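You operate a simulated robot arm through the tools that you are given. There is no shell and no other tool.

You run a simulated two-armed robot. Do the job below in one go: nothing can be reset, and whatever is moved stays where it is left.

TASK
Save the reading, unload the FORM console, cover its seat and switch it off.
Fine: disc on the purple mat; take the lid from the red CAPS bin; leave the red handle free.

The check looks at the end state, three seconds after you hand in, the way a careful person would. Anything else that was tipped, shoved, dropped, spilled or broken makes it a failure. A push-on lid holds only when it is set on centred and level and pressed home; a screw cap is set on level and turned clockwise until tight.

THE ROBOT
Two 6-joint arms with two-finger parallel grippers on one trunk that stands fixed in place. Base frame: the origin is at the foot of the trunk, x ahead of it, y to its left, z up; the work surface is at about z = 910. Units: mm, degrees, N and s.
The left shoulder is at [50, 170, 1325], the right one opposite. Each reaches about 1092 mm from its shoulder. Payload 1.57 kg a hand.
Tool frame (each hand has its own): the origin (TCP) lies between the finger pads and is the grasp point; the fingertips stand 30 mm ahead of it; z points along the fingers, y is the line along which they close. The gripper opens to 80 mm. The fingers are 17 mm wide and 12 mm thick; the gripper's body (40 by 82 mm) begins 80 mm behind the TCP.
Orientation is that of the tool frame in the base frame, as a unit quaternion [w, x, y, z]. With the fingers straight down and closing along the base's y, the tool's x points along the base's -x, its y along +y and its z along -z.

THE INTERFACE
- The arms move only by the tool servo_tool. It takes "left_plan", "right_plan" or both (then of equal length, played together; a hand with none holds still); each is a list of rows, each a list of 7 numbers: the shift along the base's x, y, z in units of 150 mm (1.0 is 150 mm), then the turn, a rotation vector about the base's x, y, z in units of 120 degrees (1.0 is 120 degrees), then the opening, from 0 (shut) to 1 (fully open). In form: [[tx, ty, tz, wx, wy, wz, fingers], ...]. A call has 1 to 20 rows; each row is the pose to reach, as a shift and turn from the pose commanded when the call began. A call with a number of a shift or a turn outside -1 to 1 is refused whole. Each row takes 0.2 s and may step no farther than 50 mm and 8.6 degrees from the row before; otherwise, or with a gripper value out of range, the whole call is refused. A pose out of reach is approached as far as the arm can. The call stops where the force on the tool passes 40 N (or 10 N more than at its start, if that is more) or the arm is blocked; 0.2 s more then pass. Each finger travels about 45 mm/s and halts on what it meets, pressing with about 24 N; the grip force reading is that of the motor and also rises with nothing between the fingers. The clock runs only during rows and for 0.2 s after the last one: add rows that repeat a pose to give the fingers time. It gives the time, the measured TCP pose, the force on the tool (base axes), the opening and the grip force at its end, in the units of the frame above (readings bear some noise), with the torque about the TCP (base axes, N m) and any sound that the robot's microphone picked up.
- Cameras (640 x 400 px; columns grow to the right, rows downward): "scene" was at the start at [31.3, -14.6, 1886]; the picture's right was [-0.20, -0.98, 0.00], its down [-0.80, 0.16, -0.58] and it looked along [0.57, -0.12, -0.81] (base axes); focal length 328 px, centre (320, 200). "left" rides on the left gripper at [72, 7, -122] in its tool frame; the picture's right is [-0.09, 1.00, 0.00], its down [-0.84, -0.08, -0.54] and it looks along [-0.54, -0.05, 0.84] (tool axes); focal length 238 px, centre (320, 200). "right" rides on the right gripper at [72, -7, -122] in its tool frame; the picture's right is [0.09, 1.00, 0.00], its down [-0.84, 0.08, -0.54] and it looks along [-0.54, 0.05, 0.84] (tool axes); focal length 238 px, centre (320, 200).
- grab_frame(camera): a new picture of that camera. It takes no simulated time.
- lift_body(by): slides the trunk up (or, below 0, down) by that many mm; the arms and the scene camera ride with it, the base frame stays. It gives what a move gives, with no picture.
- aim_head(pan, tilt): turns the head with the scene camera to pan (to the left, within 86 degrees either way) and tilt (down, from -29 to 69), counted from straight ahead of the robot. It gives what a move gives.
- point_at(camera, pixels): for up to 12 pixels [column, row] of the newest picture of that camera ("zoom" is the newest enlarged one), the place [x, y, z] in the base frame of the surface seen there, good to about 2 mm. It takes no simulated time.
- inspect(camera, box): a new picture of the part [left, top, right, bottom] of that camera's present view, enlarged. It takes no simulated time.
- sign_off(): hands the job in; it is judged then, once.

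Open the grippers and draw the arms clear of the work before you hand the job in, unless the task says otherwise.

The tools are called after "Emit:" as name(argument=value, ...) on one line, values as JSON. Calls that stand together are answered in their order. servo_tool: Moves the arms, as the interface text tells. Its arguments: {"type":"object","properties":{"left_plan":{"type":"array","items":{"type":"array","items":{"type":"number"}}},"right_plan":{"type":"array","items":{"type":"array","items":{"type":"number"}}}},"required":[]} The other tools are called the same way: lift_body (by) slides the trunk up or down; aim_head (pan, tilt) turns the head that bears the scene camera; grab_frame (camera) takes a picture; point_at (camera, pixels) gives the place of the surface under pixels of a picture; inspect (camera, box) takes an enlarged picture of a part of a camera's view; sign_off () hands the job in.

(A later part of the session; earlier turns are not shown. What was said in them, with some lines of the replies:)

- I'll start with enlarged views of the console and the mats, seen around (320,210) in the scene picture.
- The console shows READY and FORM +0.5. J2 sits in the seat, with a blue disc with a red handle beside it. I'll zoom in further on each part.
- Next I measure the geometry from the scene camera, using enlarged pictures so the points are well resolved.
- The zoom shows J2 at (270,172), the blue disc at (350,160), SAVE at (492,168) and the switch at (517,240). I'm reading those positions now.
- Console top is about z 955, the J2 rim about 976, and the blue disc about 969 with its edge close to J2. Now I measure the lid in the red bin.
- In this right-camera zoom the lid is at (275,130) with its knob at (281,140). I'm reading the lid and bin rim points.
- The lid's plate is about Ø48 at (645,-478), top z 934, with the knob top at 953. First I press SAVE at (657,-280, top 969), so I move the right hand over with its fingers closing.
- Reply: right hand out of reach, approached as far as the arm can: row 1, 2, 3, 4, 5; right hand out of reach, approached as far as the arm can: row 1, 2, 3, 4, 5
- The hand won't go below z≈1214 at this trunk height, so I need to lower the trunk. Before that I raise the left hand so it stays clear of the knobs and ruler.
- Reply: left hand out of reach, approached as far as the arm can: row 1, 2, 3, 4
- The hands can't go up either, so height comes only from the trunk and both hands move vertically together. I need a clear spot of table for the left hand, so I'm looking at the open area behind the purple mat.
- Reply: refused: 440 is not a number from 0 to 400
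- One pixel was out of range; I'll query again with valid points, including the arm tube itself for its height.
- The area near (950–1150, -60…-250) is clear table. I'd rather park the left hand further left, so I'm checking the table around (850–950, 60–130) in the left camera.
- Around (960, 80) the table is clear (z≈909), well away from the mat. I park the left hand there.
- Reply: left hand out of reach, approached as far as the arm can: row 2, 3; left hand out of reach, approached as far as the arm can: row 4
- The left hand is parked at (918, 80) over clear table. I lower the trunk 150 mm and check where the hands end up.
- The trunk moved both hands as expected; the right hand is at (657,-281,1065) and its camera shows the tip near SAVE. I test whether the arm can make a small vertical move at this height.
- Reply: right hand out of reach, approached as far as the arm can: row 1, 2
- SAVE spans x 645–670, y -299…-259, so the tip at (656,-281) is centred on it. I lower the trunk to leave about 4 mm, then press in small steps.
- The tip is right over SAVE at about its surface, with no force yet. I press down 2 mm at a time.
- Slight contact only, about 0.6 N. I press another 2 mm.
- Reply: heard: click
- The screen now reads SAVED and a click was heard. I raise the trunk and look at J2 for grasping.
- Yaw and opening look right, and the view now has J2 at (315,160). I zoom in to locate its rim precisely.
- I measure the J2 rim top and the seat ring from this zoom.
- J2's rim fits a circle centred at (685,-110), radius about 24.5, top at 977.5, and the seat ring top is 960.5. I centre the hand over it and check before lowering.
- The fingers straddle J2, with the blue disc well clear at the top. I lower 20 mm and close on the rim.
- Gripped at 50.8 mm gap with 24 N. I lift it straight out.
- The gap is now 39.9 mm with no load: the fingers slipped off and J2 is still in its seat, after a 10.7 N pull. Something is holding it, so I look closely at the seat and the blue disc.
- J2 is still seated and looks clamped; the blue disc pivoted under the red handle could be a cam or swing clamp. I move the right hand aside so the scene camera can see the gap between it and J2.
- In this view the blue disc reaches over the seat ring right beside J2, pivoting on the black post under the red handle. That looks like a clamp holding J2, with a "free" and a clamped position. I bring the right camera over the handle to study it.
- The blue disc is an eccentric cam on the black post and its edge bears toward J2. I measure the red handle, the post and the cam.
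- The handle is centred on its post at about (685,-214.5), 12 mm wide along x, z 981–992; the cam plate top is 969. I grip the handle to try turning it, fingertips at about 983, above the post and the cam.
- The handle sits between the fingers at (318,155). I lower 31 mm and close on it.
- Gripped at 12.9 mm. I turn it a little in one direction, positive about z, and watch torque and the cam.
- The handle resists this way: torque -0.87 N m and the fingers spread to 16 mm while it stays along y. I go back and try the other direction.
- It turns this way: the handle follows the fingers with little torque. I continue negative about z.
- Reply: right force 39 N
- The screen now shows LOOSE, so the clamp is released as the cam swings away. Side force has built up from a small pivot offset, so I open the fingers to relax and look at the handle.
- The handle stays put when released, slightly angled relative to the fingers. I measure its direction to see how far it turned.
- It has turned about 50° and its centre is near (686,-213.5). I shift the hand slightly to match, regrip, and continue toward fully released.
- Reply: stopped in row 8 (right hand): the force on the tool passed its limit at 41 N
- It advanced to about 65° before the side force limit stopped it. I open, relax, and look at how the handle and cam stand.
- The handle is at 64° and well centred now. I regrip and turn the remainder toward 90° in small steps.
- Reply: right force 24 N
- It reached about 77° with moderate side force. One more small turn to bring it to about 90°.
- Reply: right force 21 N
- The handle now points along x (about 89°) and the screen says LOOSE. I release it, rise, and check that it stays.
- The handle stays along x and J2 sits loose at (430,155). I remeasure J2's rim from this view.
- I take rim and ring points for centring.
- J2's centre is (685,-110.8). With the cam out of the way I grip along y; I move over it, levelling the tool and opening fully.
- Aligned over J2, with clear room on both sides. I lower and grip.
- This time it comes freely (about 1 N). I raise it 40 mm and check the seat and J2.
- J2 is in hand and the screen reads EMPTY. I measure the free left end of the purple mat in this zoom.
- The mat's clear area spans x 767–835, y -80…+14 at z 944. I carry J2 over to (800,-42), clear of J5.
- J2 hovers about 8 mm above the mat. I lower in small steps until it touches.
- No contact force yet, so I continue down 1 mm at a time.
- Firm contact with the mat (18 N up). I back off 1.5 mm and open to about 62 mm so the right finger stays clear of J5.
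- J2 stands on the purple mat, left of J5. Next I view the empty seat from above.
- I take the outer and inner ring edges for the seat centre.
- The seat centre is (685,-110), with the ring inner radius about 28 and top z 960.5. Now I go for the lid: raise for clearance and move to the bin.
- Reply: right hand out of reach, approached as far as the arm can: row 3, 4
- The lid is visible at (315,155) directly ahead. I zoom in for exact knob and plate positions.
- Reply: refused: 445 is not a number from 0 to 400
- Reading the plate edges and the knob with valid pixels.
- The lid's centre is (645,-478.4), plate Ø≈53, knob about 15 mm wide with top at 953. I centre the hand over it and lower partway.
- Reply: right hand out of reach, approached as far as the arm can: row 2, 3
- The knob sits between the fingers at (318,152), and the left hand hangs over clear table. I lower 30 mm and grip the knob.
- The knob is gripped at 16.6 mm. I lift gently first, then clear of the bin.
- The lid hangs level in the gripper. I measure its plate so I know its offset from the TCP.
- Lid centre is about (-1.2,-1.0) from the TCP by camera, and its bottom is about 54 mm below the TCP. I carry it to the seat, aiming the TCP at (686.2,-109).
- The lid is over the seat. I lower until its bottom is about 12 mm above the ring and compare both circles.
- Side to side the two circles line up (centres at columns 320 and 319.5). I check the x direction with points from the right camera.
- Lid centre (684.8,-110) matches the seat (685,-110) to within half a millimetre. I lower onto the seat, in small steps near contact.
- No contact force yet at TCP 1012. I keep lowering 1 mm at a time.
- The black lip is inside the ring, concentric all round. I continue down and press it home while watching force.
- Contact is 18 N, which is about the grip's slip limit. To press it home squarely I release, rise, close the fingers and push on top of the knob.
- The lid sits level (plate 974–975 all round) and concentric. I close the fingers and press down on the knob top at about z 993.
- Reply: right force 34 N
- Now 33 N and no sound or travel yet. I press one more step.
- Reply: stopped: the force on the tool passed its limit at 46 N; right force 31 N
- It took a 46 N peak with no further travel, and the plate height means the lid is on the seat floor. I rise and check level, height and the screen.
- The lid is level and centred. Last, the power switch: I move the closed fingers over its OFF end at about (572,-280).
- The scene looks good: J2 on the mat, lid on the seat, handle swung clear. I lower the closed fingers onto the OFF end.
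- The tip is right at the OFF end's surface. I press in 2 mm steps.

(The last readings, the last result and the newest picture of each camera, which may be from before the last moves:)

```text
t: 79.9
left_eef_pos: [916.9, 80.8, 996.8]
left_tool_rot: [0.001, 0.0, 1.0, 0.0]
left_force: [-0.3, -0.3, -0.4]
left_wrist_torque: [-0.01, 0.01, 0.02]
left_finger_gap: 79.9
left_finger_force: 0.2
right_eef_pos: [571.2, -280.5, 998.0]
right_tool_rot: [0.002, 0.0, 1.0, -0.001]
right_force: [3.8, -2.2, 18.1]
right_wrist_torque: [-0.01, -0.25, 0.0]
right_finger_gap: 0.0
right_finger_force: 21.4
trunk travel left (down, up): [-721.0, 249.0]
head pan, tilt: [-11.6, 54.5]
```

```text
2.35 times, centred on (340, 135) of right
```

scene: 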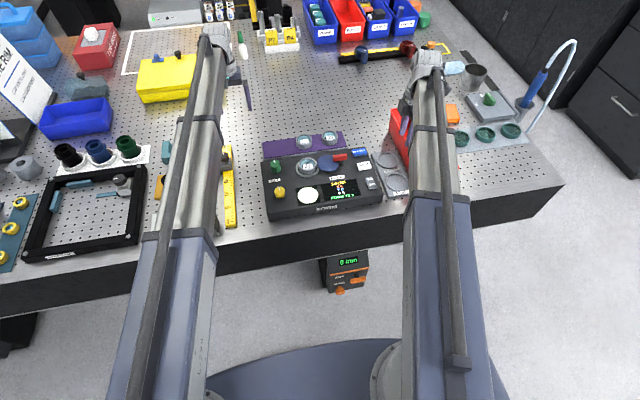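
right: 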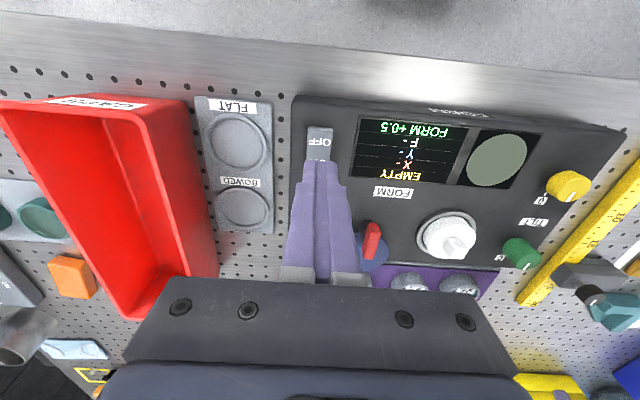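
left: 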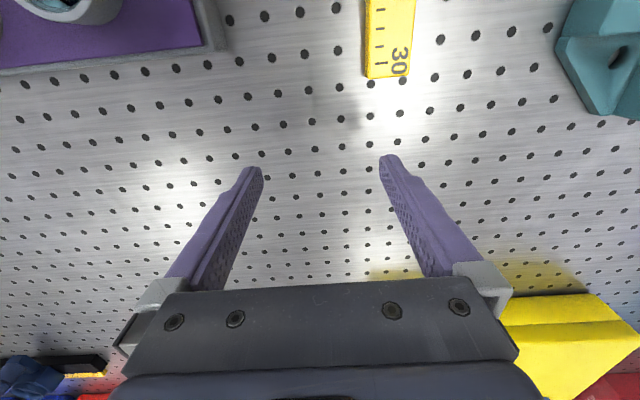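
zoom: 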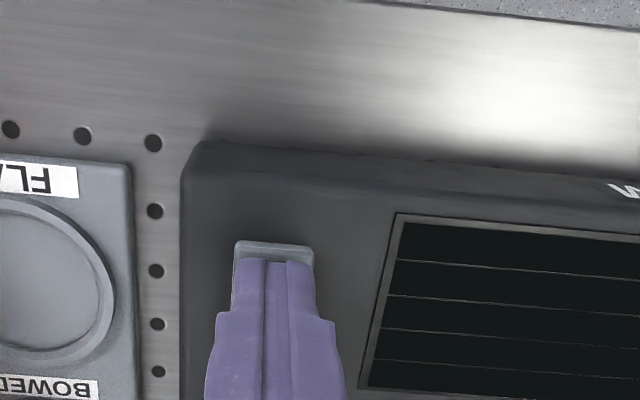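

The screen is dark: the console is off. I raise the trunk fully clear and check everything.

Emit:
lift_body(by=120)

Emit:
servo_tool(right_plan=[[-0.05, -0.25, 0, 0, 0, 0, 0.5], [-0.1, -0.5, 0, 0, 0, 0, 1], [-0.15, -0.75, 0, 0, 0, 0, 1], [-0.2, -1.0, 0, 0, 0, 0, 1]])

Emit:
lift_body(by=120)

Emit:
grab_frame(camera="scene")

Emit:
inspect(camera="scene", box=[250, 140, 400, 250])

Emit:
grab_frame(camera="right")

```text
t: 81.4
left_eef_pos: [918.0, 80.4, 1115.3]
left_tool_rot: [0.001, 0.0, 1.0, 0.0]
left_force: [-0.1, -0.4, -0.7]
left_wrist_torque: [0.02, -0.01, 0.0]
left_finger_gap: 80.0
left_finger_force: 0.0
right_eef_pos: [571.6, -279.2, 1116.3]
right_tool_rot: [0.001, 0.0, 1.0, -0.001]
right_force: [0.3, -0.2, 1.1]
right_wrist_torque: [0.02, 0.01, -0.03]
right_finger_gap: 0.0
right_finger_force: 21.4
trunk travel left (down, up): [-841.0, 129.0]
head pan, tilt: [-11.6, 54.5]
```

```text
t: 82.4
left_eef_pos: [916.1, 79.8, 1115.8]
left_tool_rot: [0.001, 0.0, 1.0, 0.0]
left_force: [0.1, -0.3, 0.0]
left_wrist_torque: [0.07, 0.03, -0.02]
left_finger_gap: 79.9
left_finger_force: 0.1
right_eef_pos: [539.6, -433.2, 1116.4]
right_tool_rot: [0.001, 0.001, 1.0, -0.002]
right_force: [0.1, -0.1, -0.7]
right_wrist_torque: [0.01, -0.01, 0.0]
right_finger_gap: 80.2
right_finger_force: 0.1
trunk travel left (down, up): [-841.0, 129.0]
head pan, tilt: [-11.6, 54.5]
```

```text
t: 83.9
left_eef_pos: [917.2, 80.7, 1235.7]
left_tool_rot: [0.0, 0.0, 1.0, 0.001]
left_force: [0.3, -0.2, 0.8]
left_wrist_torque: [-0.02, -0.01, 0.0]
left_finger_gap: 80.0
left_finger_force: 0.0
right_eef_pos: [538.9, -433.0, 1236.6]
right_tool_rot: [0.002, 0.001, 1.0, -0.001]
right_force: [-0.2, 0.5, 0.2]
right_wrist_torque: [0.01, 0.01, -0.04]
right_finger_gap: 80.1
right_finger_force: 0.0
trunk travel left (down, up): [-961.0, 9.0]
head pan, tilt: [-11.6, 54.5]
```

```text
taken
```

scene: 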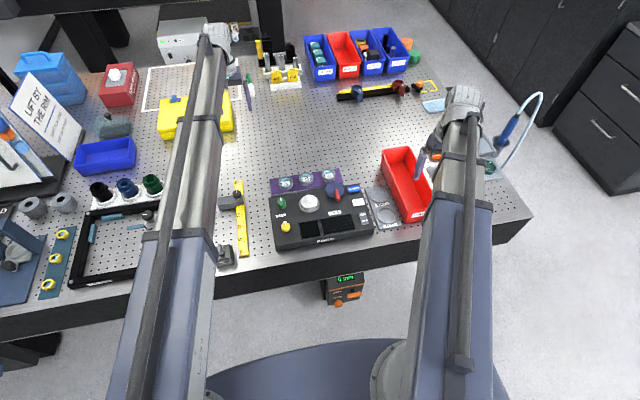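

```text
3.64 times, centred on (325, 195) of scene
```

zoom: 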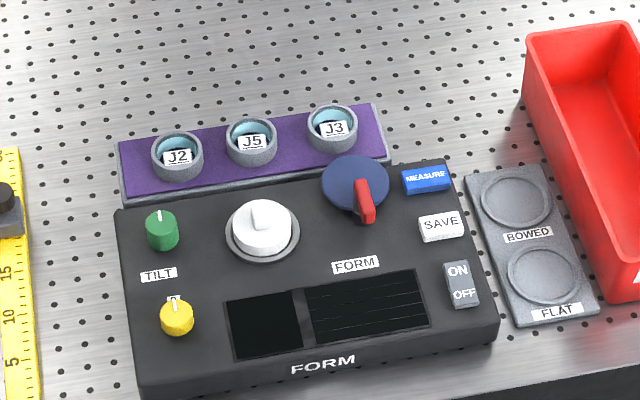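

```text
taken
```

right: 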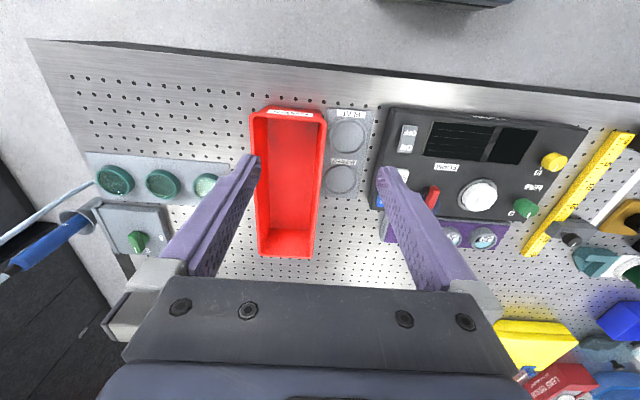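

Final check: J2 is on the purple mat, the lid is seated level, the red handle is in its released position, the screen is dark, and the bin and other items are undisturbed. Both hands are open and clear, so I hand in.

Emit:
sign_off()

```text
The job is handed in.
```

The reading is saved, and the FORM console is unloaded, covered and switched off. I've handed the job in. No result came back, so this is from the last pictures and readings.

- **Reading:** I pressed SAVE, heard a click, and the screen changed to SAVED, still showing FORM +0.5.
- **Disc:** J2 is on the purple mat, to the left of J5. My first try to lift it failed because it was clamped by the blue cam under the red handle, and the fingers slid off the rim. After I turned the handle about 90°, the screen read LOOSE and J2 lifted out easily.
- **Red handle:** I took "leave the red handle free" to mean released, so it stays in that position.
- **Lid:** The lid from the red CAPS bin is on the seat, centred and level. I pressed down on its knob with up to 46 N. There was no click, but it went down no further and its height matches a lid resting on the seat floor.
- **Power:** I pressed the OFF end of the switch and the screen went dark. It was still dark in the final picture.

Both grippers are open and clear of the work. Nothing else looked disturbed in the final picture.
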